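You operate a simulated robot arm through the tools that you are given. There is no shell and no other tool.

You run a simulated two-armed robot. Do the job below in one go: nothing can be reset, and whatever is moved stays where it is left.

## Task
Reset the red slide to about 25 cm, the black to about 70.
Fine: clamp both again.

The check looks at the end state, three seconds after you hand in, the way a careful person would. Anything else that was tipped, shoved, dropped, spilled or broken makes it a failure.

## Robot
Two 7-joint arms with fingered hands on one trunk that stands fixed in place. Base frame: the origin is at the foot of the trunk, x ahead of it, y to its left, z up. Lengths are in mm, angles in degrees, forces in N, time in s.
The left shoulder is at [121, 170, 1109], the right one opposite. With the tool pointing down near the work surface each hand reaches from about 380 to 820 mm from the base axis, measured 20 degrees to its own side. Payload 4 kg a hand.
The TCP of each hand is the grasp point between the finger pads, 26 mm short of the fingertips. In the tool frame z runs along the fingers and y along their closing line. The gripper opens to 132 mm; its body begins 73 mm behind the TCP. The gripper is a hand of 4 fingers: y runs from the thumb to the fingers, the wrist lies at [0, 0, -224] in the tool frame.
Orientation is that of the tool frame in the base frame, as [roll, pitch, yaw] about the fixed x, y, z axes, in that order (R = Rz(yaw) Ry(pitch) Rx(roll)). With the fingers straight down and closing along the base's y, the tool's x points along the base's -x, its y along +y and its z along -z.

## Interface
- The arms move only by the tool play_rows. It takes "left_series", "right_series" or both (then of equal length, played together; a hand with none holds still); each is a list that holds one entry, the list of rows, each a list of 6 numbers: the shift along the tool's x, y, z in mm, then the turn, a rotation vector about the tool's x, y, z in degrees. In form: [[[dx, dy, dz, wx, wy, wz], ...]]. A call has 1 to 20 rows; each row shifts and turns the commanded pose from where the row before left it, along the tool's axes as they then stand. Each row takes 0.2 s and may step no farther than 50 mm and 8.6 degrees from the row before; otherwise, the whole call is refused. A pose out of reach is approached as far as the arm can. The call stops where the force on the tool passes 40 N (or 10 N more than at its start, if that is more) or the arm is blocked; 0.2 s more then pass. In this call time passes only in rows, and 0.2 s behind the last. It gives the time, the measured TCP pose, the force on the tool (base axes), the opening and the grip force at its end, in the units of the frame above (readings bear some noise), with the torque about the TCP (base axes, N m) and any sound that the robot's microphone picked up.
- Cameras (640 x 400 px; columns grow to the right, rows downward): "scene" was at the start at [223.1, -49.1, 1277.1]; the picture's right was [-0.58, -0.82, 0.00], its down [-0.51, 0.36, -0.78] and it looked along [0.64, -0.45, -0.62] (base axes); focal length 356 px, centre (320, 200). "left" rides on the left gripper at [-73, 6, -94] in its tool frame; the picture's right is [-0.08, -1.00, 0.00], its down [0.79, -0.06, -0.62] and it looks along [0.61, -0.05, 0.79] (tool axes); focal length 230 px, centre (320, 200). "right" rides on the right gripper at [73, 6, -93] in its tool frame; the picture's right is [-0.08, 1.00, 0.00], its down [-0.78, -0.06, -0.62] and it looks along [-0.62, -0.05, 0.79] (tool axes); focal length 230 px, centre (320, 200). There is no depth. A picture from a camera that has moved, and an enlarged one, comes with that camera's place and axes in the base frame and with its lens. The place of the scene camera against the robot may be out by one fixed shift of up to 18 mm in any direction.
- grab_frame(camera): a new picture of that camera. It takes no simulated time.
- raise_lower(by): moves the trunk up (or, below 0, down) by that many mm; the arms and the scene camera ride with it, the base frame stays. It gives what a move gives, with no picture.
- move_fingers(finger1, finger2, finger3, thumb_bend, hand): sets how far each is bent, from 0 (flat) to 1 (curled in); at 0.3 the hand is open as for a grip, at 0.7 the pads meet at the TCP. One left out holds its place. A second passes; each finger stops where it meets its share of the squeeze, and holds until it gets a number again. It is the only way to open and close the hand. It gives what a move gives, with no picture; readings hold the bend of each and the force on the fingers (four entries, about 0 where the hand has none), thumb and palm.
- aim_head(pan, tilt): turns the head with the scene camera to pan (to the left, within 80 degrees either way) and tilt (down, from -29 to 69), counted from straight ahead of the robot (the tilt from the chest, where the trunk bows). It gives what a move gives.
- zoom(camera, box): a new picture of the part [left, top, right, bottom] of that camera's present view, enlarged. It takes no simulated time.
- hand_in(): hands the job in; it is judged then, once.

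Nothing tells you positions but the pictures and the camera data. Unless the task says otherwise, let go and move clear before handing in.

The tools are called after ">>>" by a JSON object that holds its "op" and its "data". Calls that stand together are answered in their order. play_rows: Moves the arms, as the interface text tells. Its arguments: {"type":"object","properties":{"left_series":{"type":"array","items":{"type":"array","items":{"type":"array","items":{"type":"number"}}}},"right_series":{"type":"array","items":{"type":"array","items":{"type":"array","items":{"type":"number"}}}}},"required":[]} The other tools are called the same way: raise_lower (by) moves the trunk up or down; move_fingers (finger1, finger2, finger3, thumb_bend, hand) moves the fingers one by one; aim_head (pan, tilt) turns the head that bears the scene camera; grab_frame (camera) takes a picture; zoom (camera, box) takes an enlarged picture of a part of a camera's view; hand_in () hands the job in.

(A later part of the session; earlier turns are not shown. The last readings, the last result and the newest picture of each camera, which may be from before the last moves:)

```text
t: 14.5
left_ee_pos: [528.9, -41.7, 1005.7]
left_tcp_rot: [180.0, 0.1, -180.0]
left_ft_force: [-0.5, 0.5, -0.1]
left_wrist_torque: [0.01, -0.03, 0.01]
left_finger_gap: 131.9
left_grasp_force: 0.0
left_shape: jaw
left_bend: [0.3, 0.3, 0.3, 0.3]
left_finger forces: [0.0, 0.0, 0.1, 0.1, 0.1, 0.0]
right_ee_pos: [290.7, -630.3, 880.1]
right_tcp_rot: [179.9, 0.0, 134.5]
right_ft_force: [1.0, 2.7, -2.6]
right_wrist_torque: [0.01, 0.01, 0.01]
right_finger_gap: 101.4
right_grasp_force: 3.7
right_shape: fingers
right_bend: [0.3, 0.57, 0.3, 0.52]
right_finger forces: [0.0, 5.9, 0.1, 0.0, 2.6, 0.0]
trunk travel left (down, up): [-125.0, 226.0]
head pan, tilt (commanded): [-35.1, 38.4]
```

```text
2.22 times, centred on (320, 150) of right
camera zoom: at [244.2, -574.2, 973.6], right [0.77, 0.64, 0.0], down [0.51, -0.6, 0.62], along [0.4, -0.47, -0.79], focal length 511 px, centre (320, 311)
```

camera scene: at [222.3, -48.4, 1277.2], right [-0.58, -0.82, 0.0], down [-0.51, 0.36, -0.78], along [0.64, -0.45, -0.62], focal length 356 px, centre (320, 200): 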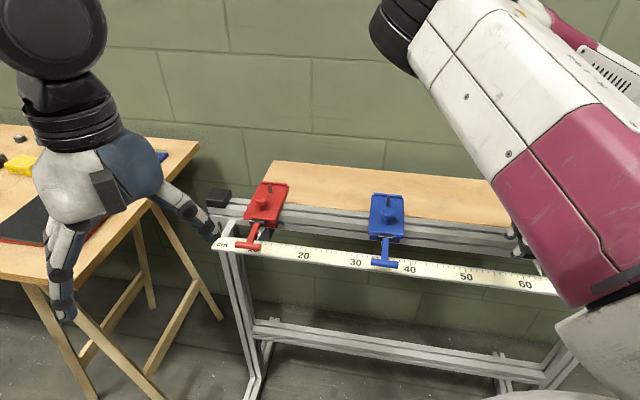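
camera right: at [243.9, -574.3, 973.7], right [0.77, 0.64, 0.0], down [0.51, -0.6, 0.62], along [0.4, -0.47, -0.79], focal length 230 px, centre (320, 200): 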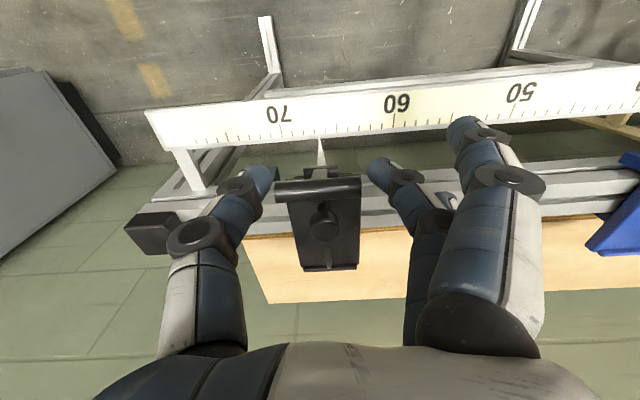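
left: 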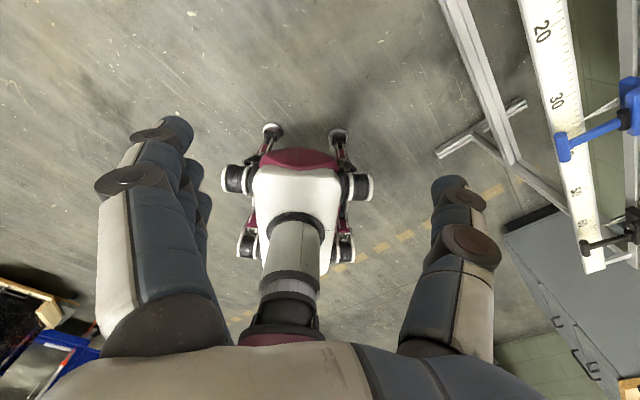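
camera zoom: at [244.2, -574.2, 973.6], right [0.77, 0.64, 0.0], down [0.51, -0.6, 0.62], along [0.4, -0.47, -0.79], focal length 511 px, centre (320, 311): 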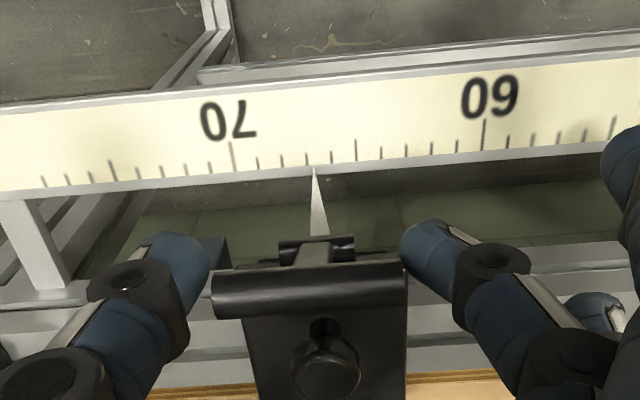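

The bar is held lightly from both ends, and the pointer reads about 66.7. I'll drag the slide about 32 mm toward 70.

>>> {"op": "play_rows", "data": {"right_series": [[[0, -8, 0, 0, 0, 0], [0, -8, 0, 0, 0, 0], [0, -8, 0, 0, 0, 0], [0, -8, 0, 0, 0, 0]]]}}

>>> {"op": "zoom", "data": {"camera": "right", "box": [220, 60, 420, 240]}}

>>> {"op": "grab_frame", "data": {"camera": "right"}}

```text
t: 15.5
left_ee_pos: [529.4, -41.9, 1007.6]
left_tcp_rot: [-179.9, 0.0, -180.0]
left_ft_force: [-0.6, 0.5, -0.8]
left_wrist_torque: [-0.01, -0.01, -0.02]
left_finger_gap: 132.2
left_grasp_force: 0.0
left_shape: jaw
left_bend: [0.3, 0.3, 0.3, 0.3]
left_finger forces: [0.1, 0.1, 0.0, 0.0, 0.1, 0.0]
right_ee_pos: [268.5, -653.1, 880.8]
right_tcp_rot: [-180.0, 0.0, 134.5]
right_ft_force: [-1.5, 1.8, -5.6]
right_wrist_torque: [-0.04, 0.1, 0.0]
right_finger_gap: 102.9
right_grasp_force: 5.3
right_shape: fingers
right_bend: [0.3, 0.58, 0.3, 0.52]
right_finger forces: [0.0, 5.9, 0.0, 0.0, 4.1, 0.0]
trunk travel left (down, up): [-125.0, 226.0]
head pan, tilt (commanded): [-35.1, 38.4]
```

```text
2.22 times, centred on (320, 150) of right
camera zoom: at [221.9, -597.0, 974.0], right [0.77, 0.64, 0.0], down [0.51, -0.6, 0.62], along [0.4, -0.47, -0.79], focal length 511 px, centre (320, 311)
```

zoom: 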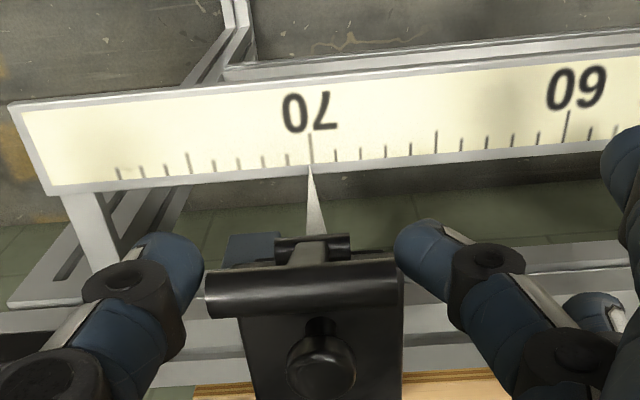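

```text
taken
camera right: at [221.9, -597.0, 974.0], right [0.77, 0.64, 0.0], down [0.51, -0.6, 0.62], along [0.4, -0.47, -0.79], focal length 230 px, centre (320, 200)
```

right: 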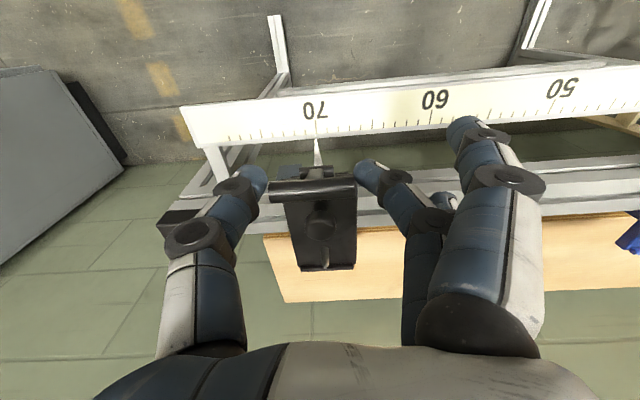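

The pointer is on 70. I'll swing the lever back down along its arc while holding the bar, checking halfway.

>>> {"op": "play_rows", "data": {"right_series": [[[9.3, 0, 5.0, 0, 0, 0], [8.8, 0, 6.9, 0, 0, 0], [7.5, 0, 8.3, 0, 0, 0]]]}}

>>> {"op": "zoom", "data": {"camera": "right", "box": [200, 80, 440, 280]}}

```text
t: 16.3
left_ee_pos: [529.5, -42.0, 1006.6]
left_tcp_rot: [-180.0, 0.1, 179.9]
left_ft_force: [0.2, -0.6, -0.2]
left_wrist_torque: [0.01, -0.01, 0.0]
left_finger_gap: 132.0
left_grasp_force: 0.0
left_shape: jaw
left_bend: [0.3, 0.3, 0.3, 0.3]
left_finger forces: [0.0, 0.0, 0.0, 0.1, 0.1, 0.0]
right_ee_pos: [251.6, -633.8, 858.6]
right_tcp_rot: [-179.9, 0.0, 134.5]
right_ft_force: [-0.5, -0.2, -0.6]
right_wrist_torque: [0.03, -0.01, -0.02]
right_finger_gap: 98.8
right_grasp_force: 0.0
right_shape: fingers
right_bend: [0.3, 0.64, 0.3, 0.53]
right_finger forces: [0.0, 0.0, 0.0, 0.0, 0.2, 0.0]
trunk travel left (down, up): [-125.0, 226.0]
head pan, tilt (commanded): [-35.1, 38.4]
```

```text
2.00 times, centred on (320, 180) of right
camera zoom: at [204.6, -578.3, 952.7], right [0.77, 0.64, 0.0], down [0.51, -0.6, 0.62], along [0.4, -0.47, -0.79], focal length 460 px, centre (320, 240)
```

zoom: 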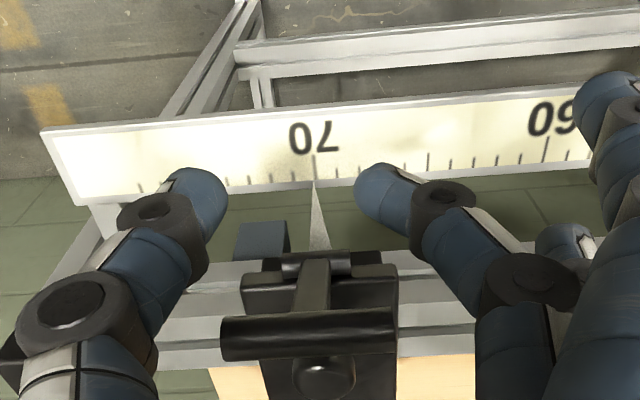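

The pinch slipped and the lever stayed up, though the pointer is still on 70. I'll raise the hand, close it into a fist, and press the bar down from above instead.

>>> {"op": "play_rows", "data": {"right_series": [[[6, 0, -10, 0, 0, 0], [0, 0, -30, 0, 0, 0], [0, 0, -35, 0, 0, 0]]]}}

>>> {"op": "move_fingers", "data": {"hand": "right", "finger1": 0.7, "finger2": 0.7, "finger3": 0.7, "thumb_bend": 0.7}}

>>> {"op": "grab_frame", "data": {"camera": "right"}}

>>> {"op": "grab_frame", "data": {"camera": "scene"}}

```text
t: 17.1
left_ee_pos: [529.8, -41.7, 1006.0]
left_tcp_rot: [179.9, 0.1, -179.9]
left_ft_force: [-0.4, -0.7, -0.5]
left_wrist_torque: [0.02, -0.01, -0.04]
left_finger_gap: 131.8
left_grasp_force: 0.0
left_shape: jaw
left_bend: [0.3, 0.3, 0.3, 0.3]
left_finger forces: [0.1, 0.0, 0.0, 0.1, 0.0, 0.1]
right_ee_pos: [245.8, -631.0, 932.1]
right_tcp_rot: [180.0, 0.0, 134.5]
right_ft_force: [-0.2, 0.4, -0.1]
right_wrist_torque: [-0.01, 0.0, 0.0]
right_finger_gap: 99.1
right_grasp_force: 0.1
right_shape: fingers
right_bend: [0.3, 0.64, 0.3, 0.53]
right_finger forces: [0.1, 0.0, 0.0, 0.0, 0.0, 0.0]
trunk travel left (down, up): [-125.0, 226.0]
head pan, tilt (commanded): [-35.1, 38.4]
```

```text
t: 18.1
left_ee_pos: [530.1, -42.3, 1006.6]
left_tcp_rot: [180.0, 0.0, 179.9]
left_ft_force: [0.2, 0.0, -0.6]
left_wrist_torque: [0.04, 0.04, 0.01]
left_finger_gap: 131.9
left_grasp_force: 0.0
left_shape: jaw
left_bend: [0.3, 0.3, 0.3, 0.3]
left_finger forces: [0.0, 0.0, 0.1, 0.0, 0.0, 0.0]
right_ee_pos: [247.2, -630.9, 934.0]
right_tcp_rot: [180.0, 0.1, 134.5]
right_ft_force: [1.1, -0.4, 1.4]
right_wrist_torque: [0.03, 0.02, 0.0]
right_finger_gap: 14.5
right_grasp_force: 0.1
right_shape: fingers
right_bend: [0.7, 0.7, 0.7, 0.7]
right_finger forces: [0.0, 0.1, 0.0, 0.1, 0.0, 0.1]
trunk travel left (down, up): [-125.0, 226.0]
head pan, tilt (commanded): [-35.1, 38.4]
```

```text
taken
camera right: at [199.2, -573.6, 1027.0], right [0.77, 0.64, 0.0], down [0.51, -0.6, 0.62], along [0.4, -0.47, -0.79], focal length 230 px, centre (320, 200)
```

right: 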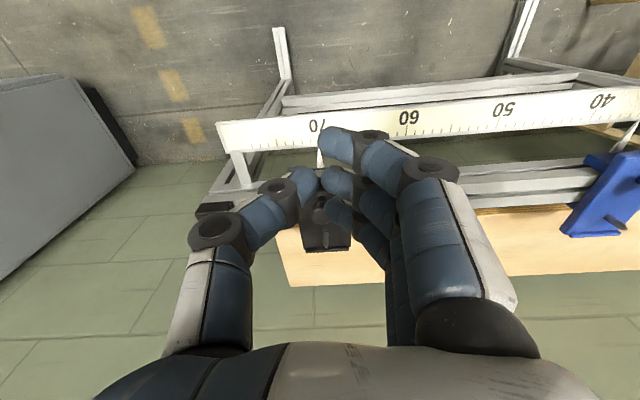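

```text
taken
camera scene: at [223.1, -49.1, 1277.1], right [-0.58, -0.82, 0.0], down [-0.51, 0.36, -0.78], along [0.64, -0.45, -0.62], focal length 356 px, centre (320, 200)
```

scene: 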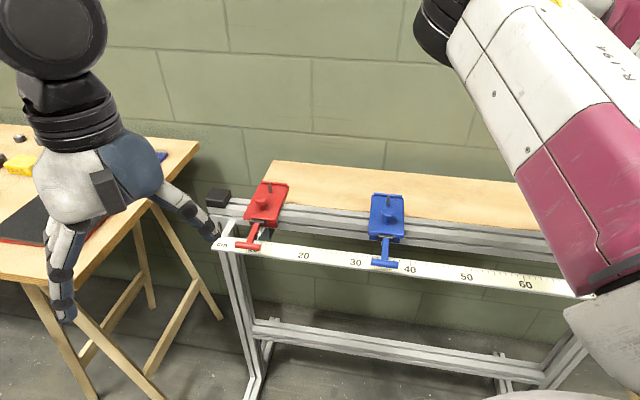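

>>> {"op": "play_rows", "data": {"right_series": [[[-16, -2, 8, 0, 0, 0], [-17, -2, 14, 0, 0, 0]]]}}

>>> {"op": "grab_frame", "data": {"camera": "right"}}

>>> {"op": "zoom", "data": {"camera": "right", "box": [240, 100, 420, 260]}}

```text
t: 18.7
left_ee_pos: [531.0, -41.0, 1006.6]
left_tcp_rot: [-179.9, 0.0, -180.0]
left_ft_force: [-0.5, 0.8, 0.1]
left_wrist_torque: [0.0, 0.05, 0.0]
left_finger_gap: 131.9
left_grasp_force: 0.0
left_shape: jaw
left_bend: [0.3, 0.3, 0.3, 0.3]
left_finger forces: [0.1, 0.1, 0.0, 0.0, 0.1, 0.0]
right_ee_pos: [267.2, -656.8, 911.7]
right_tcp_rot: [179.9, 0.0, 134.4]
right_ft_force: [1.1, -0.1, 0.0]
right_wrist_torque: [0.01, -0.01, 0.01]
right_finger_gap: 14.6
right_grasp_force: 0.0
right_shape: fingers
right_bend: [0.7, 0.7, 0.7, 0.7]
right_finger forces: [0.0, 0.1, 0.0, 0.0, 0.0, 0.1]
trunk travel left (down, up): [-125.0, 226.0]
head pan, tilt (commanded): [-35.1, 38.4]
```

```text
taken
camera right: at [220.0, -600.7, 1005.3], right [0.77, 0.64, 0.0], down [0.51, -0.6, 0.62], along [0.4, -0.47, -0.79], focal length 230 px, centre (320, 200)
```

right: 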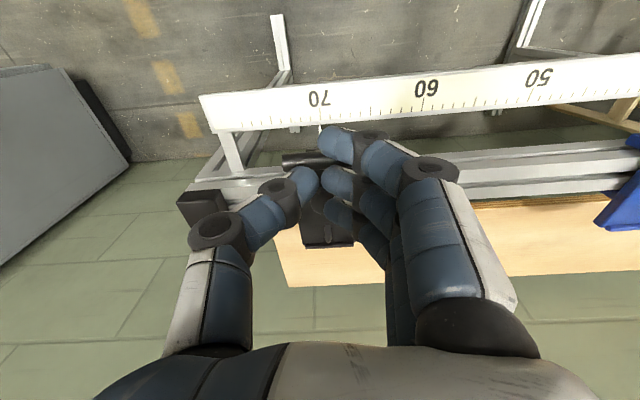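

```text
2.50 times, centred on (330, 180) of right
camera zoom: at [220.0, -600.7, 1005.3], right [0.77, 0.64, 0.0], down [0.51, -0.6, 0.62], along [0.4, -0.47, -0.79], focal length 575 px, centre (295, 250)
```

zoom: 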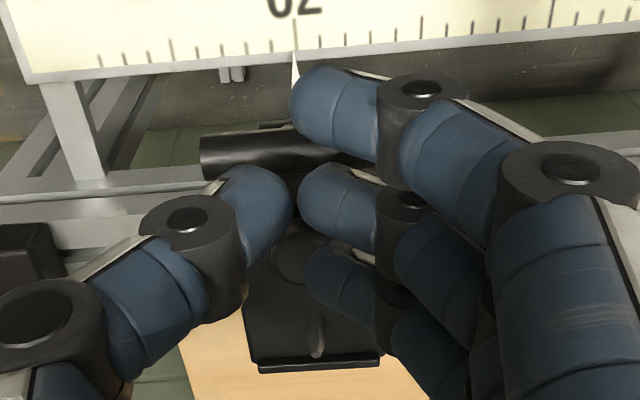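

The fist sits right above the upright bar. I'll shift slightly behind it and push down and forward along the arc in small steps.

>>> {"op": "play_rows", "data": {"right_series": [[[-5, 0, 5, 0, 0, 0], [0, 0, 5, 0, 0, 0], [4, 0, 4, 0, 0, 0], [4, 0, 4, 0, 0, 0]]]}}

>>> {"op": "grab_frame", "data": {"camera": "right"}}

>>> {"op": "zoom", "data": {"camera": "right", "box": [240, 100, 420, 260]}}

```text
t: 19.7
left_ee_pos: [529.1, -41.9, 1006.3]
left_tcp_rot: [-179.9, 0.0, -180.0]
left_ft_force: [0.7, -0.2, 0.2]
left_wrist_torque: [-0.03, -0.01, -0.01]
left_finger_gap: 131.9
left_grasp_force: 0.0
left_shape: jaw
left_bend: [0.3, 0.3, 0.3, 0.3]
left_finger forces: [0.0, 0.0, 0.0, 0.1, 0.1, 0.0]
right_ee_pos: [264.9, -655.6, 895.5]
right_tcp_rot: [180.0, -0.1, 134.5]
right_ft_force: [-1.5, 0.8, 4.1]
right_wrist_torque: [0.01, 0.07, -0.02]
right_finger_gap: 14.0
right_grasp_force: 2.8
right_shape: fingers
right_bend: [0.7, 0.7, 0.7, 0.7]
right_finger forces: [0.1, 1.4, 0.0, 0.0, 3.6, 0.1]
trunk travel left (down, up): [-125.0, 226.0]
head pan, tilt (commanded): [-35.1, 38.4]
```

```text
taken
camera right: at [217.3, -599.5, 987.7], right [0.77, 0.64, 0.0], down [0.51, -0.6, 0.62], along [0.4, -0.47, -0.79], focal length 230 px, centre (320, 200)
```

right: 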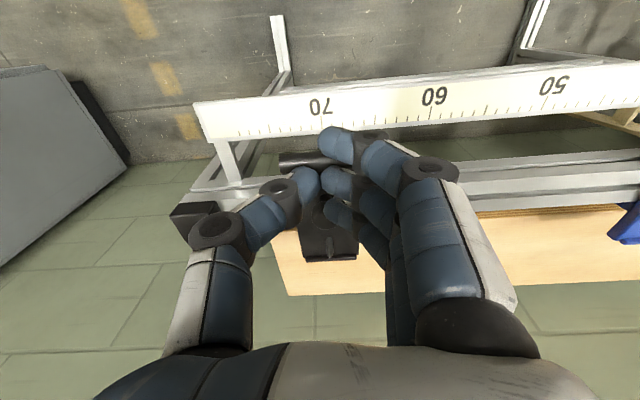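

```text
2.50 times, centred on (330, 180) of right
camera zoom: at [217.3, -599.5, 987.7], right [0.77, 0.64, 0.0], down [0.51, -0.6, 0.62], along [0.4, -0.47, -0.79], focal length 575 px, centre (295, 250)
```

zoom: 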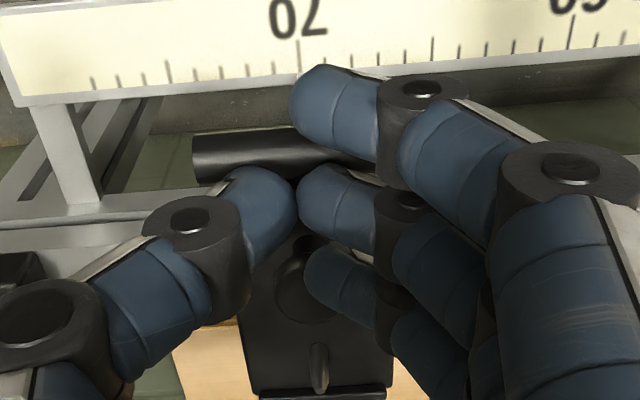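

Light contact (4 N) has brought the lever down to about 58°, so this works. I'll continue along the arc.

>>> {"op": "play_rows", "data": {"right_series": [[[10, 0, 6.7, 0, 0, 0], [9, 0, 8.2, 0, 0, 0], [7.5, 0, 9.4, 0, 0, 0]]]}}

>>> {"op": "grab_frame", "data": {"camera": "right"}}

>>> {"op": "zoom", "data": {"camera": "right", "box": [240, 100, 420, 260]}}

```text
t: 20.5
left_ee_pos: [529.0, -42.3, 1006.8]
left_tcp_rot: [180.0, 0.0, -180.0]
left_ft_force: [0.8, 0.3, -0.1]
left_wrist_torque: [-0.06, 0.02, 0.0]
left_finger_gap: 131.7
left_grasp_force: 0.1
left_shape: jaw
left_bend: [0.3, 0.3, 0.3, 0.3]
left_finger forces: [0.1, 0.0, 0.0, 0.0, 0.0, 0.0]
right_ee_pos: [247.2, -635.1, 870.6]
right_tcp_rot: [179.9, 0.0, 134.5]
right_ft_force: [0.2, 0.2, 1.1]
right_wrist_torque: [0.01, -0.01, -0.02]
right_finger_gap: 14.3
right_grasp_force: 0.3
right_shape: fingers
right_bend: [0.7, 0.7, 0.7, 0.7]
right_finger forces: [0.0, 0.0, 0.0, 0.1, 0.3, 0.0]
trunk travel left (down, up): [-125.0, 226.0]
head pan, tilt (commanded): [-35.1, 38.4]
```

```text
taken
camera right: at [199.9, -579.4, 963.8], right [0.77, 0.64, 0.0], down [0.51, -0.6, 0.62], along [0.4, -0.47, -0.79], focal length 230 px, centre (320, 200)
```

right: 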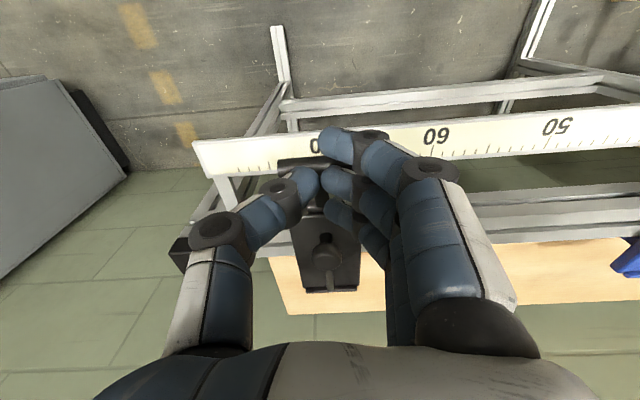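

```text
2.50 times, centred on (330, 180) of right
camera zoom: at [199.9, -579.4, 963.8], right [0.77, 0.64, 0.0], down [0.51, -0.6, 0.62], along [0.4, -0.47, -0.79], focal length 575 px, centre (295, 250)
```

zoom: 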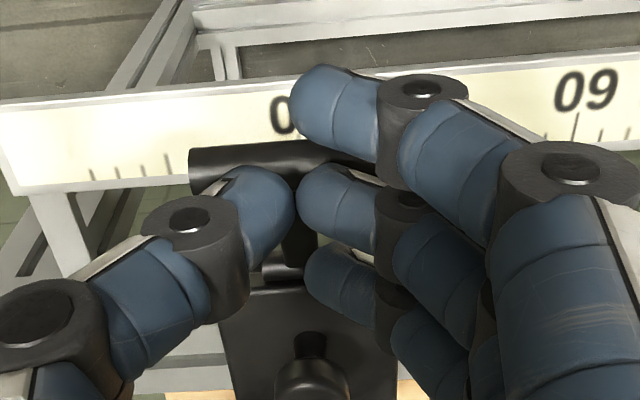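

>>> {"op": "play_rows", "data": {"right_series": [[[5.5, 0, 10.3, 0, 0, 0], [3.5, 0, 10.9, 0, 0, 0], [1, 0, 6, 0, 0, 0]]]}}

>>> {"op": "grab_frame", "data": {"camera": "right"}}

>>> {"op": "zoom", "data": {"camera": "right", "box": [240, 100, 420, 260]}}

```text
t: 21.3
left_ee_pos: [529.8, -41.9, 1006.5]
left_tcp_rot: [-180.0, 0.0, -180.0]
left_ft_force: [-0.5, 0.6, 0.0]
left_wrist_torque: [0.0, -0.01, -0.01]
left_finger_gap: 132.0
left_grasp_force: 0.1
left_shape: jaw
left_bend: [0.3, 0.3, 0.3, 0.3]
left_finger forces: [0.0, 0.0, 0.0, 0.1, 0.1, 0.0]
right_ee_pos: [238.2, -627.6, 842.4]
right_tcp_rot: [180.0, 0.0, 134.5]
right_ft_force: [-0.4, 1.0, 0.1]
right_wrist_torque: [-0.01, 0.02, 0.0]
right_finger_gap: 14.2
right_grasp_force: 0.0
right_shape: fingers
right_bend: [0.7, 0.7, 0.7, 0.7]
right_finger forces: [0.0, 0.0, 0.0, 0.0, 0.0, 0.0]
trunk travel left (down, up): [-125.0, 226.0]
head pan, tilt (commanded): [-35.1, 38.4]
```

```text
taken
camera right: at [191.7, -571.8, 935.8], right [0.77, 0.64, 0.0], down [0.51, -0.6, 0.62], along [0.4, -0.47, -0.79], focal length 230 px, centre (320, 200)
```

right: 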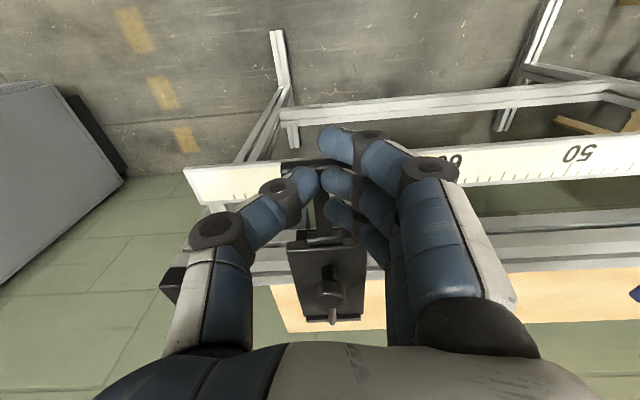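

```text
2.50 times, centred on (330, 180) of right
camera zoom: at [191.7, -571.8, 935.8], right [0.77, 0.64, 0.0], down [0.51, -0.6, 0.62], along [0.4, -0.47, -0.79], focal length 575 px, centre (295, 250)
```

zoom: 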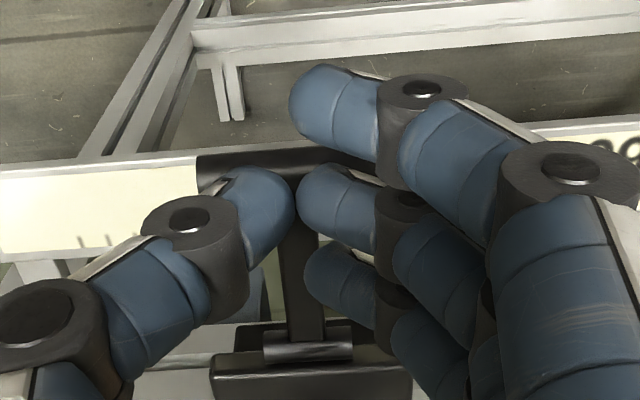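

The lever is nearly level. I'll press down in small steps until I feel firm resistance, to be sure it clamps.

>>> {"op": "play_rows", "data": {"right_series": [[[0, 0, 3, 0, 0, 0], [0, 0, 3, 0, 0, 0], [0, 0, 3, 0, 0, 0]]]}}

```text
t: 22.1
left_ee_pos: [527.5, -40.5, 1008.0]
left_tcp_rot: [-179.9, 0.2, 180.0]
left_ft_force: [0.3, 0.2, 0.1]
left_wrist_torque: [0.0, 0.0, -0.03]
left_finger_gap: 131.8
left_grasp_force: 0.0
left_shape: jaw
left_bend: [0.3, 0.3, 0.3, 0.3]
left_finger forces: [0.0, 0.0, 0.0, 0.0, 0.0, 0.0]
right_ee_pos: [238.5, -629.0, 837.1]
right_tcp_rot: [-179.8, 0.1, 134.5]
right_ft_force: [-2.5, -0.1, 15.9]
right_wrist_torque: [-0.09, 0.17, 0.0]
right_finger_gap: 14.3
right_grasp_force: 8.4
right_shape: fingers
right_bend: [0.7, 0.7, 0.7, 0.7]
right_finger forces: [0.0, 4.0, 0.0, 0.1, 12.5, 0.1]
trunk travel left (down, up): [-125.0, 226.0]
head pan, tilt (commanded): [-35.1, 38.4]
```

>>> {"op": "play_rows", "data": {"right_series": [[[0, 0, 3, 0, 0, 0], [0, 0, 2, 0, 0, 0]]]}}

>>> {"op": "grab_frame", "data": {"camera": "right"}}

```text
t: 22.7
left_ee_pos: [528.3, -39.5, 1007.1]
left_tcp_rot: [-179.9, 0.1, -179.9]
left_ft_force: [-0.3, -0.7, 0.3]
left_wrist_torque: [0.0, 0.05, -0.01]
left_finger_gap: 131.9
left_grasp_force: 0.1
left_shape: jaw
left_bend: [0.3, 0.3, 0.3, 0.3]
left_finger forces: [0.0, 0.0, 0.1, 0.0, 0.1, 0.0]
right_ee_pos: [238.8, -629.9, 835.7]
right_tcp_rot: [-179.6, 0.4, 134.5]
right_ft_force: [-4.3, 2.7, 29.5]
right_wrist_torque: [-0.09, 0.1, -0.01]
right_finger_gap: 13.6
right_grasp_force: 15.5
right_shape: fingers
right_bend: [0.7, 0.71, 0.7, 0.71]
right_finger forces: [0.0, 11.2, 0.0, 0.1, 19.7, 0.0]
trunk travel left (down, up): [-125.0, 226.0]
head pan, tilt (commanded): [-35.1, 38.4]
stopped in row 2 (right hand): the force on the tool passed its limit at 43 N (the readings are from after the stop); the commanded pose is now the measured one
```

```text
taken
camera right: at [191.3, -572.3, 927.8], right [0.77, 0.64, -0.01], down [0.51, -0.6, 0.62], along [0.4, -0.48, -0.78], focal length 230 px, centre (320, 200)
```

right: 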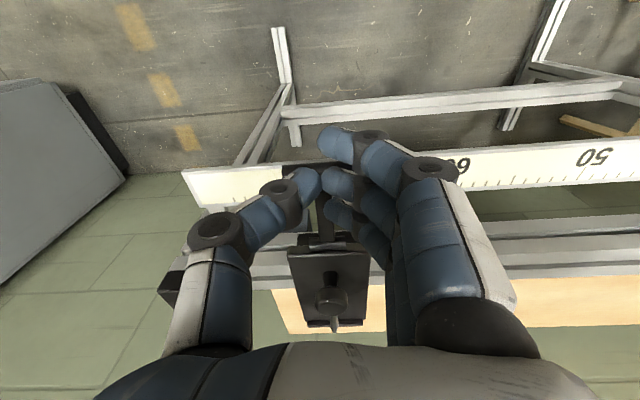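

The black lever is firmly down: it resisted about 43 N with no further travel. I'll raise the hand and check the reading.

>>> {"op": "play_rows", "data": {"right_series": [[[0, 0, -15, -0.4, 0.4, 0], [0, 0, -35, 0, 0, 0], [15, 20, -40, 0, 0, 0], [15, 30, -20, 0, 0, 0]]]}}

>>> {"op": "grab_frame", "data": {"camera": "right"}}

>>> {"op": "zoom", "data": {"camera": "right", "box": [180, 80, 360, 240]}}

```text
t: 23.7
left_ee_pos: [528.2, -41.8, 1006.5]
left_tcp_rot: [180.0, -0.1, 180.0]
left_ft_force: [0.2, -0.4, -0.1]
left_wrist_torque: [0.02, 0.01, 0.02]
left_finger_gap: 132.0
left_grasp_force: 0.0
left_shape: jaw
left_bend: [0.3, 0.3, 0.3, 0.3]
left_finger forces: [0.1, 0.1, 0.0, 0.0, 0.0, 0.0]
right_ee_pos: [252.8, -571.7, 940.9]
right_tcp_rot: [179.9, 0.0, 134.4]
right_ft_force: [0.1, 0.2, -0.3]
right_wrist_torque: [-0.01, 0.01, -0.04]
right_finger_gap: 14.5
right_grasp_force: 0.1
right_shape: fingers
right_bend: [0.7, 0.7, 0.7, 0.7]
right_finger forces: [0.1, 0.0, 0.1, 0.1, 0.1, 0.1]
trunk travel left (down, up): [-125.0, 226.0]
head pan, tilt (commanded): [-35.1, 38.4]
```

```text
taken
camera right: at [205.4, -517.3, 1034.5], right [0.77, 0.64, 0.0], down [0.51, -0.6, 0.61], along [0.4, -0.47, -0.79], focal length 230 px, centre (320, 200)
```

right: 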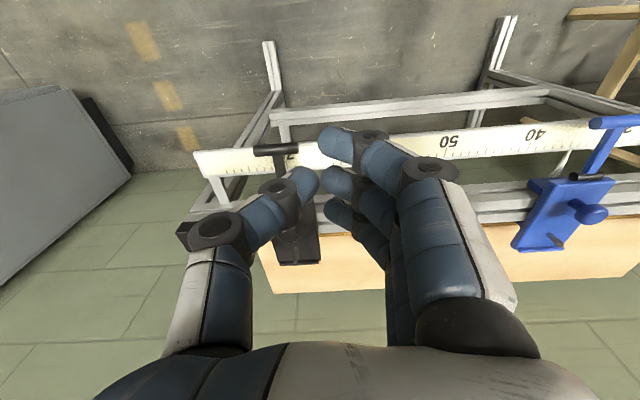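

```text
2.50 times, centred on (270, 160) of right
camera zoom: at [205.4, -517.3, 1034.5], right [0.77, 0.64, 0.0], down [0.51, -0.6, 0.61], along [0.4, -0.47, -0.79], focal length 575 px, centre (445, 300)
```

zoom: 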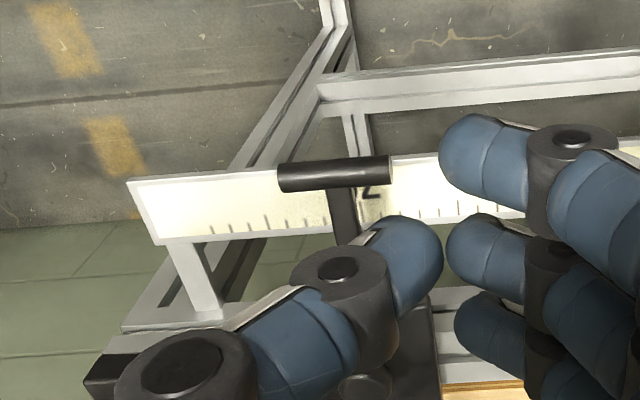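

The thumb hides the pointer, but it read 70 just before clamping. I'll recheck it later. Next is red, so I'll open the hand, rise, and look around the left arm before bringing the right arm near it.

>>> {"op": "move_fingers", "data": {"hand": "right", "finger1": 0.3, "finger2": 0.3, "finger3": 0.3, "thumb_bend": 0.3}}

>>> {"op": "aim_head", "data": {"pan": 25, "tilt": 35}}

>>> {"op": "grab_frame", "data": {"camera": "scene"}}

>>> {"op": "zoom", "data": {"camera": "right", "box": [180, 100, 360, 260]}}

```text
t: 24.7
left_ee_pos: [529.6, -41.8, 1005.9]
left_tcp_rot: [-179.9, 0.0, 179.9]
left_ft_force: [0.5, 0.7, 0.2]
left_wrist_torque: [0.0, -0.03, 0.01]
left_finger_gap: 131.8
left_grasp_force: 0.1
left_shape: jaw
left_bend: [0.3, 0.3, 0.3, 0.3]
left_finger forces: [0.0, 0.0, 0.0, 0.1, 0.0, 0.1]
right_ee_pos: [252.3, -574.3, 940.0]
right_tcp_rot: [179.8, -0.1, 134.4]
right_ft_force: [0.1, -0.3, -0.1]
right_wrist_torque: [0.05, 0.03, 0.02]
right_finger_gap: 135.9
right_grasp_force: 0.1
right_shape: fingers
right_bend: [0.3, 0.3, 0.3, 0.3]
right_finger forces: [0.0, 0.1, 0.0, 0.0, 0.0, 0.1]
trunk travel left (down, up): [-125.0, 226.0]
head pan, tilt (commanded): [-35.1, 38.4]
```

```text
t: 26.0
left_ee_pos: [528.8, -42.4, 1007.1]
left_tcp_rot: [-180.0, 0.1, -180.0]
left_ft_force: [0.3, -0.6, -0.3]
left_wrist_torque: [-0.02, 0.01, 0.01]
left_finger_gap: 131.5
left_grasp_force: 0.1
left_shape: jaw
left_bend: [0.3, 0.3, 0.3, 0.3]
left_finger forces: [0.1, 0.0, 0.0, 0.0, 0.0, 0.1]
right_ee_pos: [252.6, -573.4, 940.2]
right_tcp_rot: [179.7, -0.2, 134.5]
right_ft_force: [-0.5, -0.8, 0.2]
right_wrist_torque: [0.01, 0.0, 0.02]
right_finger_gap: 135.6
right_grasp_force: 0.1
right_shape: fingers
right_bend: [0.3, 0.3, 0.3, 0.3]
right_finger forces: [0.1, 0.0, 0.0, 0.1, 0.0, 0.0]
trunk travel left (down, up): [-125.0, 226.0]
head pan, tilt (commanded): [25.0, 35.0]
```

```text
taken
camera scene: at [232.6, 37.5, 1282.3], right [0.42, -0.91, 0.0], down [-0.52, -0.24, -0.82], along [0.74, 0.35, -0.57], focal length 356 px, centre (320, 200)
```

scene: 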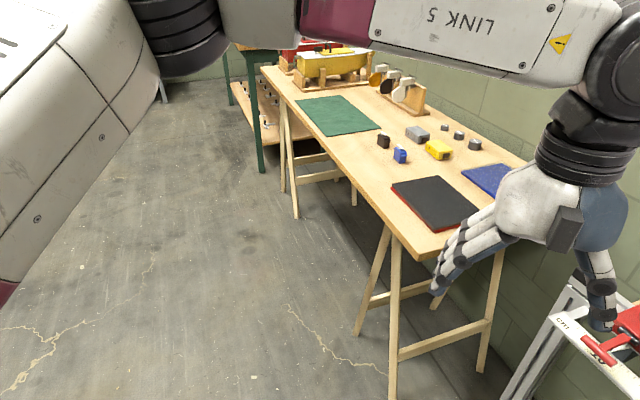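

```text
2.50 times, centred on (270, 180) of right
camera zoom: at [205.5, -517.8, 1033.9], right [0.77, 0.64, 0.0], down [0.51, -0.6, 0.61], along [0.4, -0.47, -0.79], focal length 575 px, centre (445, 250)
```

zoom: 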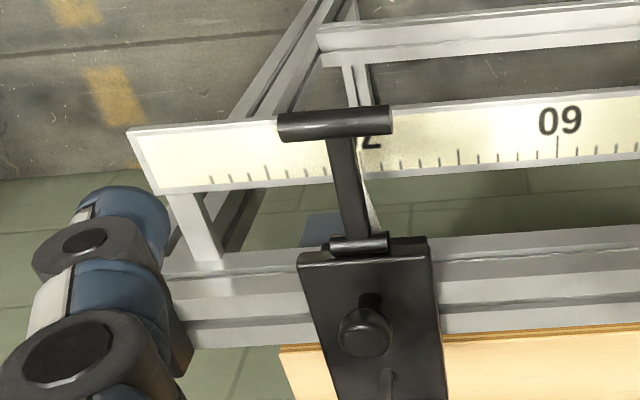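

The area left of the left hand is open floor, and the table starts about 300 mm beyond it. I'll move the left hand aside and up for clearance, and raise the right hand at the same time.

>>> {"op": "play_rows", "data": {"left_series": [[[0, 40, -15, 0, 0, 0], [0, 40, -15, 0, 0, 0], [0, 40, -10, 0, 0, 0]]], "right_series": [[[0, 20, -10, 0, 0, 0], [0, 40, -10, 0, 0, 0], [0, 40, 0, 0, 0, 0]]]}}

>>> {"op": "aim_head", "data": {"pan": -30, "tilt": 40}}

>>> {"op": "grab_frame", "data": {"camera": "scene"}}

>>> {"op": "grab_frame", "data": {"camera": "right"}}

```text
t: 26.8
left_ee_pos: [530.7, 79.2, 1046.1]
left_tcp_rot: [179.9, 0.0, -179.9]
left_ft_force: [0.4, -0.3, -1.2]
left_wrist_torque: [-0.03, -0.05, -0.03]
left_finger_gap: 132.3
left_grasp_force: 0.1
left_shape: jaw
left_bend: [0.3, 0.3, 0.3, 0.3]
left_finger forces: [0.0, 0.0, 0.0, 0.0, 0.0, 0.0]
right_ee_pos: [325.6, -505.1, 959.9]
right_tcp_rot: [179.8, -0.1, 134.5]
right_ft_force: [0.7, 0.2, 0.6]
right_wrist_torque: [-0.01, 0.0, 0.01]
right_finger_gap: 136.0
right_grasp_force: 0.0
right_shape: fingers
right_bend: [0.3, 0.3, 0.3, 0.3]
right_finger forces: [0.1, 0.0, 0.1, 0.0, 0.0, 0.1]
trunk travel left (down, up): [-125.0, 226.0]
head pan, tilt (commanded): [25.0, 35.0]
```

```text
t: 28.0
left_ee_pos: [531.2, 78.4, 1045.8]
left_tcp_rot: [-180.0, 0.0, 179.9]
left_ft_force: [0.0, -0.8, 0.0]
left_wrist_torque: [0.01, 0.02, 0.02]
left_finger_gap: 131.9
left_grasp_force: 0.1
left_shape: jaw
left_bend: [0.3, 0.3, 0.3, 0.3]
left_finger forces: [0.0, 0.0, 0.0, 0.0, 0.0, 0.0]
right_ee_pos: [325.1, -504.9, 959.6]
right_tcp_rot: [179.8, -0.1, 134.5]
right_ft_force: [1.4, 0.5, 0.4]
right_wrist_torque: [0.0, 0.02, -0.01]
right_finger_gap: 135.9
right_grasp_force: 0.1
right_shape: fingers
right_bend: [0.3, 0.3, 0.3, 0.3]
right_finger forces: [0.1, 0.1, 0.0, 0.0, 0.0, 0.1]
trunk travel left (down, up): [-125.0, 226.0]
head pan, tilt (commanded): [-30.0, 40.0]
```

```text
taken
camera scene: at [226.4, -42.2, 1274.8], right [-0.5, -0.87, 0.0], down [-0.56, 0.32, -0.77], along [0.66, -0.38, -0.64], focal length 356 px, centre (320, 200)
```

scene: 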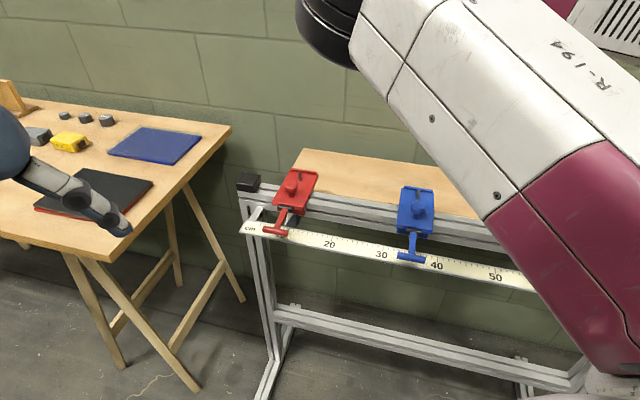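

```text
taken
camera right: at [278.1, -449.6, 1053.3], right [0.77, 0.64, 0.0], down [0.51, -0.6, 0.61], along [0.4, -0.47, -0.79], focal length 230 px, centre (320, 200)
```

right: 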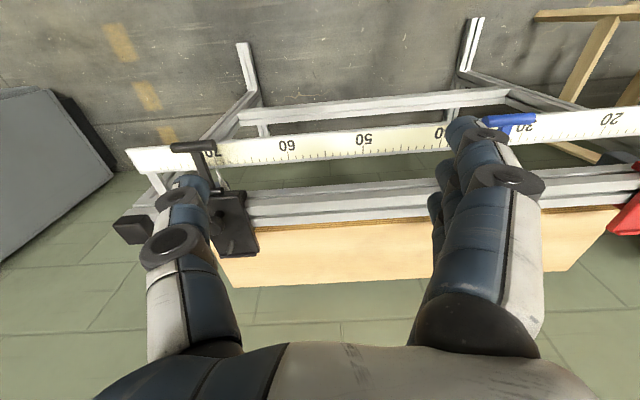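

>>> {"op": "zoom", "data": {"camera": "right", "box": [150, 110, 310, 250]}}

>>> {"op": "zoom", "data": {"camera": "scene", "box": [220, 150, 360, 260]}}

```text
2.86 times, centred on (230, 180) of right
camera zoom: at [278.1, -449.6, 1053.3], right [0.77, 0.64, 0.0], down [0.51, -0.6, 0.61], along [0.4, -0.47, -0.79], focal length 657 px, centre (577, 257)
```

zoom: 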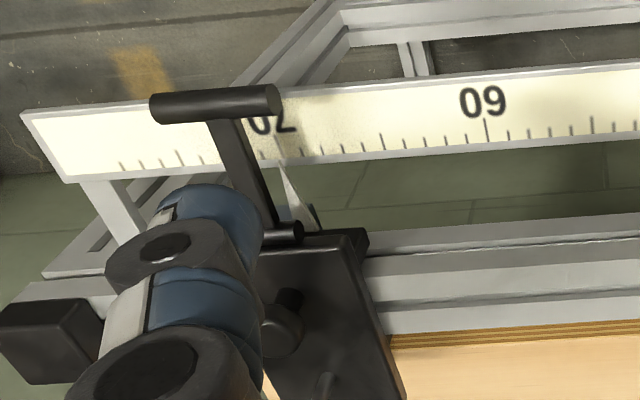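

```text
3.64 times, centred on (290, 205) of scene
camera zoom: at [226.4, -42.2, 1274.8], right [-0.5, -0.87, 0.0], down [-0.56, 0.32, -0.77], along [0.66, -0.38, -0.64], focal length 1293 px, centre (429, 182)
```

zoom: 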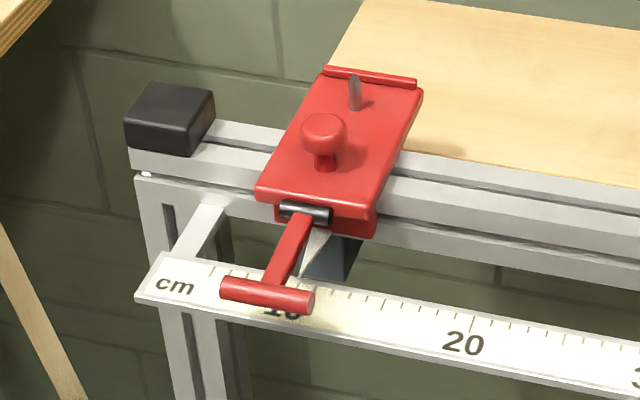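

Black reads 70 with its lever down. Now I'll carry the right hand, staying high, along the rail to the red slide.

>>> {"op": "play_rows", "data": {"right_series": [[[-2, 35, 0, 0, 0, 0], [-3, 45, 0, 0, 0, 0], [-3, 45, 0, 0, 0, 0], [-3, 45, 0, 0, 0, 0], [-3, 45, 0, 0, 0, 0], [-3, 45, 0, 0, 0, 0], [-3, 45, 0, 0, 0, 0], [-3, 45, 0, 0, 0, 0], [-3, 45, 0, 0, 0, 0], [-2, 35, 0, 0, 0, 0]]]}}

>>> {"op": "grab_frame", "data": {"camera": "right"}}

>>> {"op": "grab_frame", "data": {"camera": "scene"}}

```text
t: 30.2
left_ee_pos: [531.7, 78.6, 1045.2]
left_tcp_rot: [179.9, -0.1, 179.9]
left_ft_force: [0.7, 0.4, 0.6]
left_wrist_torque: [-0.03, 0.02, 0.0]
left_finger_gap: 131.7
left_grasp_force: 0.0
left_shape: jaw
left_bend: [0.3, 0.3, 0.3, 0.3]
left_finger forces: [0.0, 0.0, 0.0, 0.0, 0.0, 0.1]
right_ee_pos: [655.6, -243.9, 966.6]
right_tcp_rot: [177.6, -1.8, 131.6]
right_ft_force: [-0.6, 0.1, 0.5]
right_wrist_torque: [0.01, 0.01, 0.02]
right_finger_gap: 136.3
right_grasp_force: 0.2
right_shape: fingers
right_bend: [0.3, 0.3, 0.3, 0.3]
right_finger forces: [0.0, 0.1, 0.0, 0.0, 0.0, 0.0]
trunk travel left (down, up): [-125.0, 226.0]
head pan, tilt (commanded): [-30.0, 40.0]
```

```text
taken
camera right: at [611.1, -190.5, 1063.7], right [0.8, 0.6, 0.04], down [0.47, -0.66, 0.59], along [0.38, -0.45, -0.81], focal length 230 px, centre (320, 200)
```

right: 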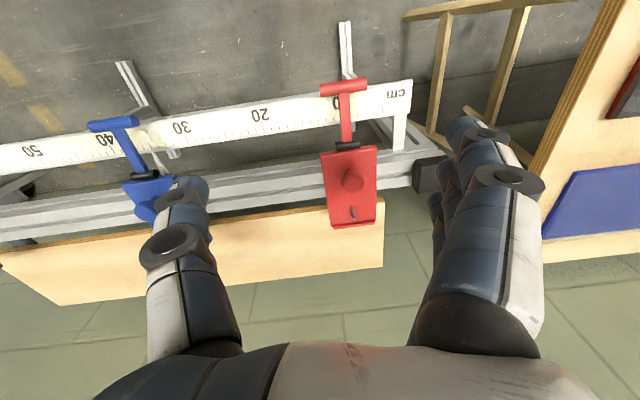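

```text
taken
camera scene: at [227.3, -42.0, 1274.4], right [-0.5, -0.87, 0.0], down [-0.56, 0.32, -0.77], along [0.66, -0.38, -0.64], focal length 356 px, centre (320, 200)
```

scene: 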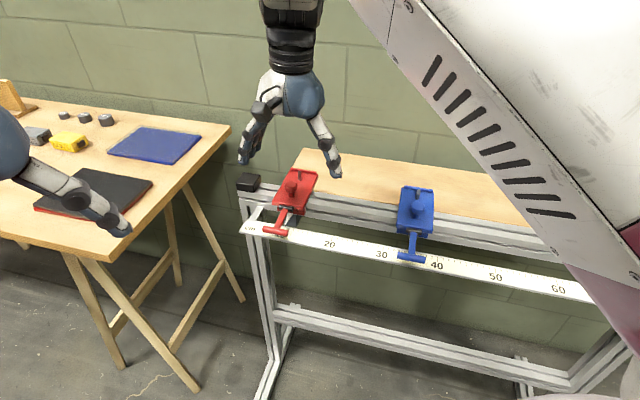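

>>> {"op": "play_rows", "data": {"right_series": [[[0, 0, 0, 0, 0, 0], [0, 0, 0, 0, 0, 0]]]}}

```text
t: 30.8
left_ee_pos: [531.6, 78.7, 1046.6]
left_tcp_rot: [180.0, -0.1, 180.0]
left_ft_force: [0.1, 0.2, -0.8]
left_wrist_torque: [0.0, 0.01, 0.0]
left_finger_gap: 131.7
left_grasp_force: 0.0
left_shape: jaw
left_bend: [0.3, 0.3, 0.3, 0.3]
left_finger forces: [0.0, 0.1, 0.0, 0.0, 0.0, 0.1]
right_ee_pos: [653.9, -245.6, 965.9]
right_tcp_rot: [177.8, -1.8, 131.5]
right_ft_force: [0.5, 0.7, -0.4]
right_wrist_torque: [0.01, -0.01, 0.02]
right_finger_gap: 136.1
right_grasp_force: 0.0
right_shape: fingers
right_bend: [0.3, 0.3, 0.3, 0.3]
right_finger forces: [0.0, 0.1, 0.1, 0.0, 0.0, 0.0]
trunk travel left (down, up): [-125.0, 226.0]
head pan, tilt (commanded): [-30.0, 40.0]
```

The arm stops about 30 mm short at this height, probably a wrist limit with the hand this high. I'll lower the hand and see whether the arm can then reach the commanded pose.

>>> {"op": "play_rows", "data": {"right_series": [[[4, 0, 20, 0, 0, 0], [0, 0, 20, 0, 0, 0], [0, 0, 15, 0, 0, 0]]]}}

>>> {"op": "grab_frame", "data": {"camera": "right"}}

```text
t: 31.6
left_ee_pos: [531.5, 78.3, 1046.3]
left_tcp_rot: [-179.9, 0.0, 180.0]
left_ft_force: [-0.1, 0.4, 0.5]
left_wrist_torque: [-0.01, 0.05, -0.01]
left_finger_gap: 132.1
left_grasp_force: 0.1
left_shape: jaw
left_bend: [0.3, 0.3, 0.3, 0.3]
left_finger forces: [0.1, 0.0, 0.0, 0.0, 0.0, 0.1]
right_ee_pos: [654.3, -242.4, 913.4]
right_tcp_rot: [177.5, -1.6, 131.3]
right_ft_force: [-0.4, 0.3, 0.8]
right_wrist_torque: [0.02, 0.0, -0.02]
right_finger_gap: 136.5
right_grasp_force: 0.1
right_shape: fingers
right_bend: [0.3, 0.3, 0.3, 0.3]
right_finger forces: [0.1, 0.1, 0.0, 0.0, 0.0, 0.0]
trunk travel left (down, up): [-125.0, 226.0]
head pan, tilt (commanded): [-30.0, 40.0]
```

```text
taken
camera right: at [607.9, -187.4, 1010.0], right [0.8, 0.6, 0.04], down [0.46, -0.66, 0.59], along [0.38, -0.45, -0.81], focal length 230 px, centre (320, 200)
```

right: 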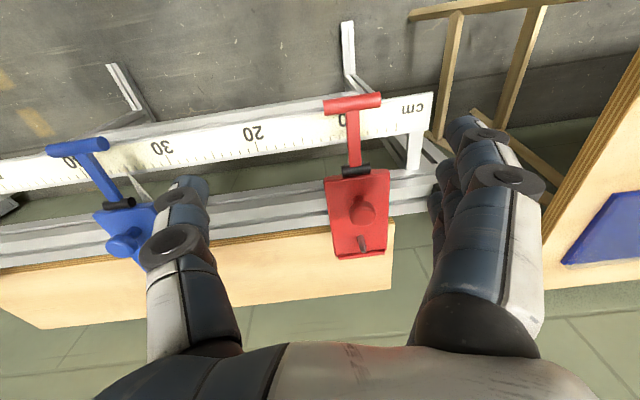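

>>> {"op": "play_rows", "data": {"right_series": [[[0, 0, 0, 0, 0, -8], [0, 0, 0, 0, 0, -8], [0, 0, 0, 0, 0, 0]]]}}

>>> {"op": "grab_frame", "data": {"camera": "scene"}}

```text
t: 32.4
left_ee_pos: [531.1, 78.0, 1047.1]
left_tcp_rot: [179.9, -0.1, 180.0]
left_ft_force: [0.3, 0.0, 0.6]
left_wrist_torque: [0.0, 0.01, 0.02]
left_finger_gap: 132.2
left_grasp_force: 0.1
left_shape: jaw
left_bend: [0.3, 0.3, 0.3, 0.3]
left_finger forces: [0.0, 0.1, 0.1, 0.0, 0.1, 0.1]
right_ee_pos: [650.8, -242.3, 908.4]
right_tcp_rot: [177.6, -1.4, 147.3]
right_ft_force: [-0.4, 0.5, -0.3]
right_wrist_torque: [0.01, 0.0, -0.01]
right_finger_gap: 136.4
right_grasp_force: 0.1
right_shape: fingers
right_bend: [0.3, 0.3, 0.3, 0.3]
right_finger forces: [0.1, 0.0, 0.1, 0.0, 0.0, 0.1]
trunk travel left (down, up): [-125.0, 226.0]
head pan, tilt (commanded): [-30.0, 40.0]
```

```text
taken
camera scene: at [226.4, -42.1, 1274.8], right [-0.5, -0.87, 0.0], down [-0.56, 0.32, -0.77], along [0.66, -0.38, -0.64], focal length 356 px, centre (320, 200)
```

scene: 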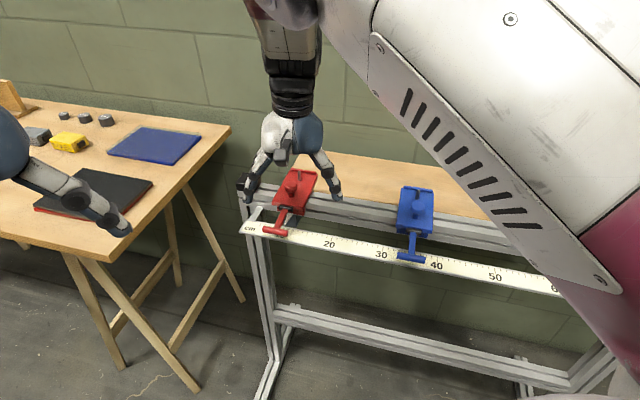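

Changing the yaw made no difference, so the wrist itself can't go further left. Tilting the fingers slightly toward the low end of the scale should gain the missing reach, so I'll restore the yaw and test a small tilt.

>>> {"op": "play_rows", "data": {"right_series": [[[0, 0, 0, 0, 0, 8], [0, 0, 0, 0, 0, 8], [0, 0, 0, -7, 0, 0], [0, 0, 0, 0, 0, 0]]]}}

>>> {"op": "grab_frame", "data": {"camera": "right"}}

```text
t: 33.4
left_ee_pos: [531.2, 78.7, 1045.2]
left_tcp_rot: [-180.0, 0.0, 179.9]
left_ft_force: [0.5, 0.4, -0.6]
left_wrist_torque: [0.0, -0.05, -0.01]
left_finger_gap: 131.9
left_grasp_force: 0.1
left_shape: jaw
left_bend: [0.3, 0.3, 0.3, 0.3]
left_finger forces: [0.0, 0.0, 0.1, 0.0, 0.0, 0.0]
right_ee_pos: [649.0, -239.2, 903.9]
right_tcp_rot: [171.6, -1.9, 131.7]
right_ft_force: [0.4, -0.3, -0.1]
right_wrist_torque: [0.02, -0.02, -0.01]
right_finger_gap: 136.4
right_grasp_force: 0.1
right_shape: fingers
right_bend: [0.3, 0.3, 0.3, 0.3]
right_finger forces: [0.0, 0.1, 0.0, 0.1, 0.0, 0.0]
trunk travel left (down, up): [-125.0, 226.0]
head pan, tilt (commanded): [-30.0, 40.0]
```

```text
taken
camera right: at [596.8, -191.9, 999.8], right [0.79, 0.59, 0.14], down [0.42, -0.7, 0.57], along [0.44, -0.4, -0.81], focal length 230 px, centre (320, 200)
```

right: 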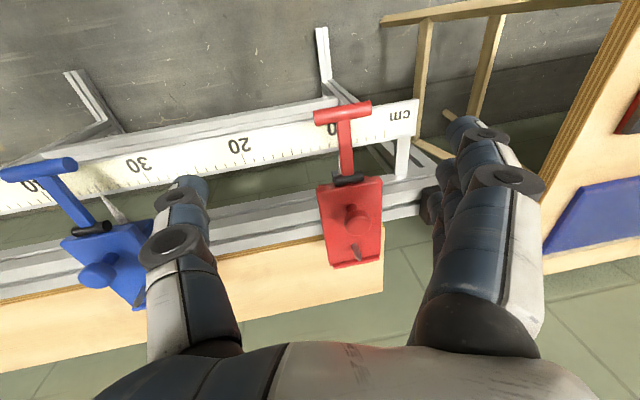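

The error pattern (about 3° of yaw and 20 mm to the side, regardless of orientation) points to a shoulder joint at its limit. Raising the trunk should straighten the arm and relieve that, so I'll try it while the hand is clear of everything.

>>> {"op": "raise_lower", "data": {"by": 120}}

>>> {"op": "play_rows", "data": {"right_series": [[[0, 0, 20, 3, 0, 0], [0, 0, 30, 4, 0, 0], [0, 0, 30, 0, 0, 0], [0, 0, 20, 0, 0, 0]]]}}

>>> {"op": "grab_frame", "data": {"camera": "right"}}

>>> {"op": "grab_frame", "data": {"camera": "scene"}}

```text
t: 34.9
left_ee_pos: [530.9, 77.1, 1165.4]
left_tcp_rot: [-180.0, 0.0, 180.0]
left_ft_force: [-0.2, -1.2, -1.2]
left_wrist_torque: [-0.01, 0.03, 0.01]
left_finger_gap: 131.8
left_grasp_force: 0.0
left_shape: jaw
left_bend: [0.3, 0.3, 0.3, 0.3]
left_finger forces: [0.0, 0.0, 0.0, 0.0, 0.0, 0.0]
right_ee_pos: [651.5, -247.2, 1034.4]
right_tcp_rot: [171.0, -1.2, 131.1]
right_ft_force: [0.7, 1.0, -0.3]
right_wrist_torque: [0.0, 0.01, 0.0]
right_finger_gap: 136.6
right_grasp_force: 0.0
right_shape: fingers
right_bend: [0.3, 0.3, 0.3, 0.3]
right_finger forces: [0.0, 0.1, 0.0, 0.1, 0.0, 0.0]
trunk travel left (down, up): [-245.0, 106.0]
head pan, tilt (commanded): [-30.0, 40.0]
```

```text
t: 36.1
left_ee_pos: [530.0, 78.7, 1166.3]
left_tcp_rot: [-179.9, 0.1, 180.0]
left_ft_force: [0.6, -0.7, 0.2]
left_wrist_torque: [0.02, 0.03, -0.02]
left_finger_gap: 131.8
left_grasp_force: 0.1
left_shape: jaw
left_bend: [0.3, 0.3, 0.3, 0.3]
left_finger forces: [0.0, 0.0, 0.1, 0.0, 0.0, 0.0]
right_ee_pos: [656.2, -255.7, 933.6]
right_tcp_rot: [178.5, -0.6, 130.3]
right_ft_force: [0.2, 0.4, -0.2]
right_wrist_torque: [0.01, -0.01, 0.0]
right_finger_gap: 136.4
right_grasp_force: 0.1
right_shape: fingers
right_bend: [0.3, 0.3, 0.3, 0.3]
right_finger forces: [0.1, 0.1, 0.1, 0.0, 0.0, 0.1]
trunk travel left (down, up): [-245.0, 106.0]
head pan, tilt (commanded): [-30.0, 40.0]
stopped in row 4 (right hand): the arm was blocked; the commanded pose is now the measured one
```

```text
taken
camera right: at [611.8, -198.1, 1027.5], right [0.81, 0.58, 0.03], down [0.45, -0.65, 0.61], along [0.37, -0.48, -0.79], focal length 230 px, centre (320, 200)
```

right: 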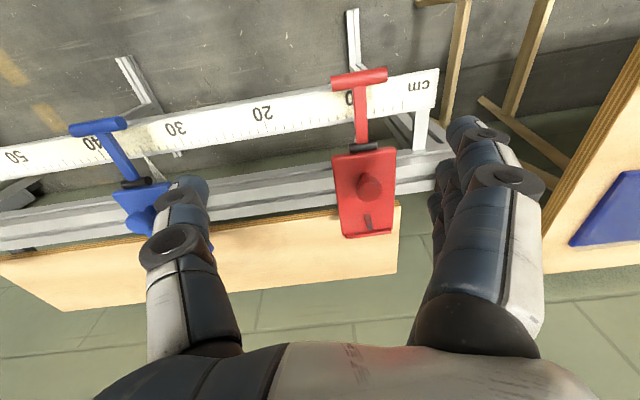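

```text
taken
camera scene: at [138.5, -42.6, 1400.5], right [-0.5, -0.87, 0.0], down [-0.56, 0.32, -0.77], along [0.66, -0.38, -0.64], focal length 356 px, centre (320, 200)
```

scene: 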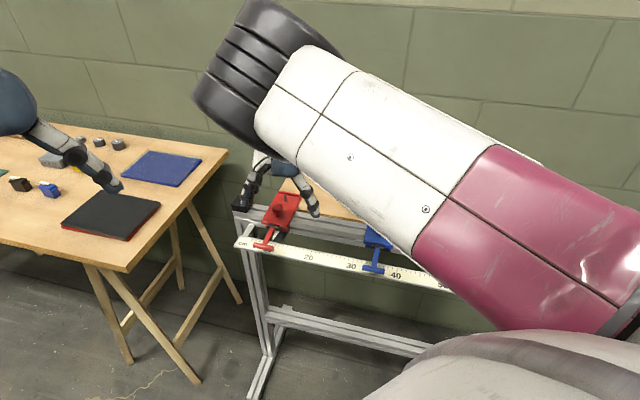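

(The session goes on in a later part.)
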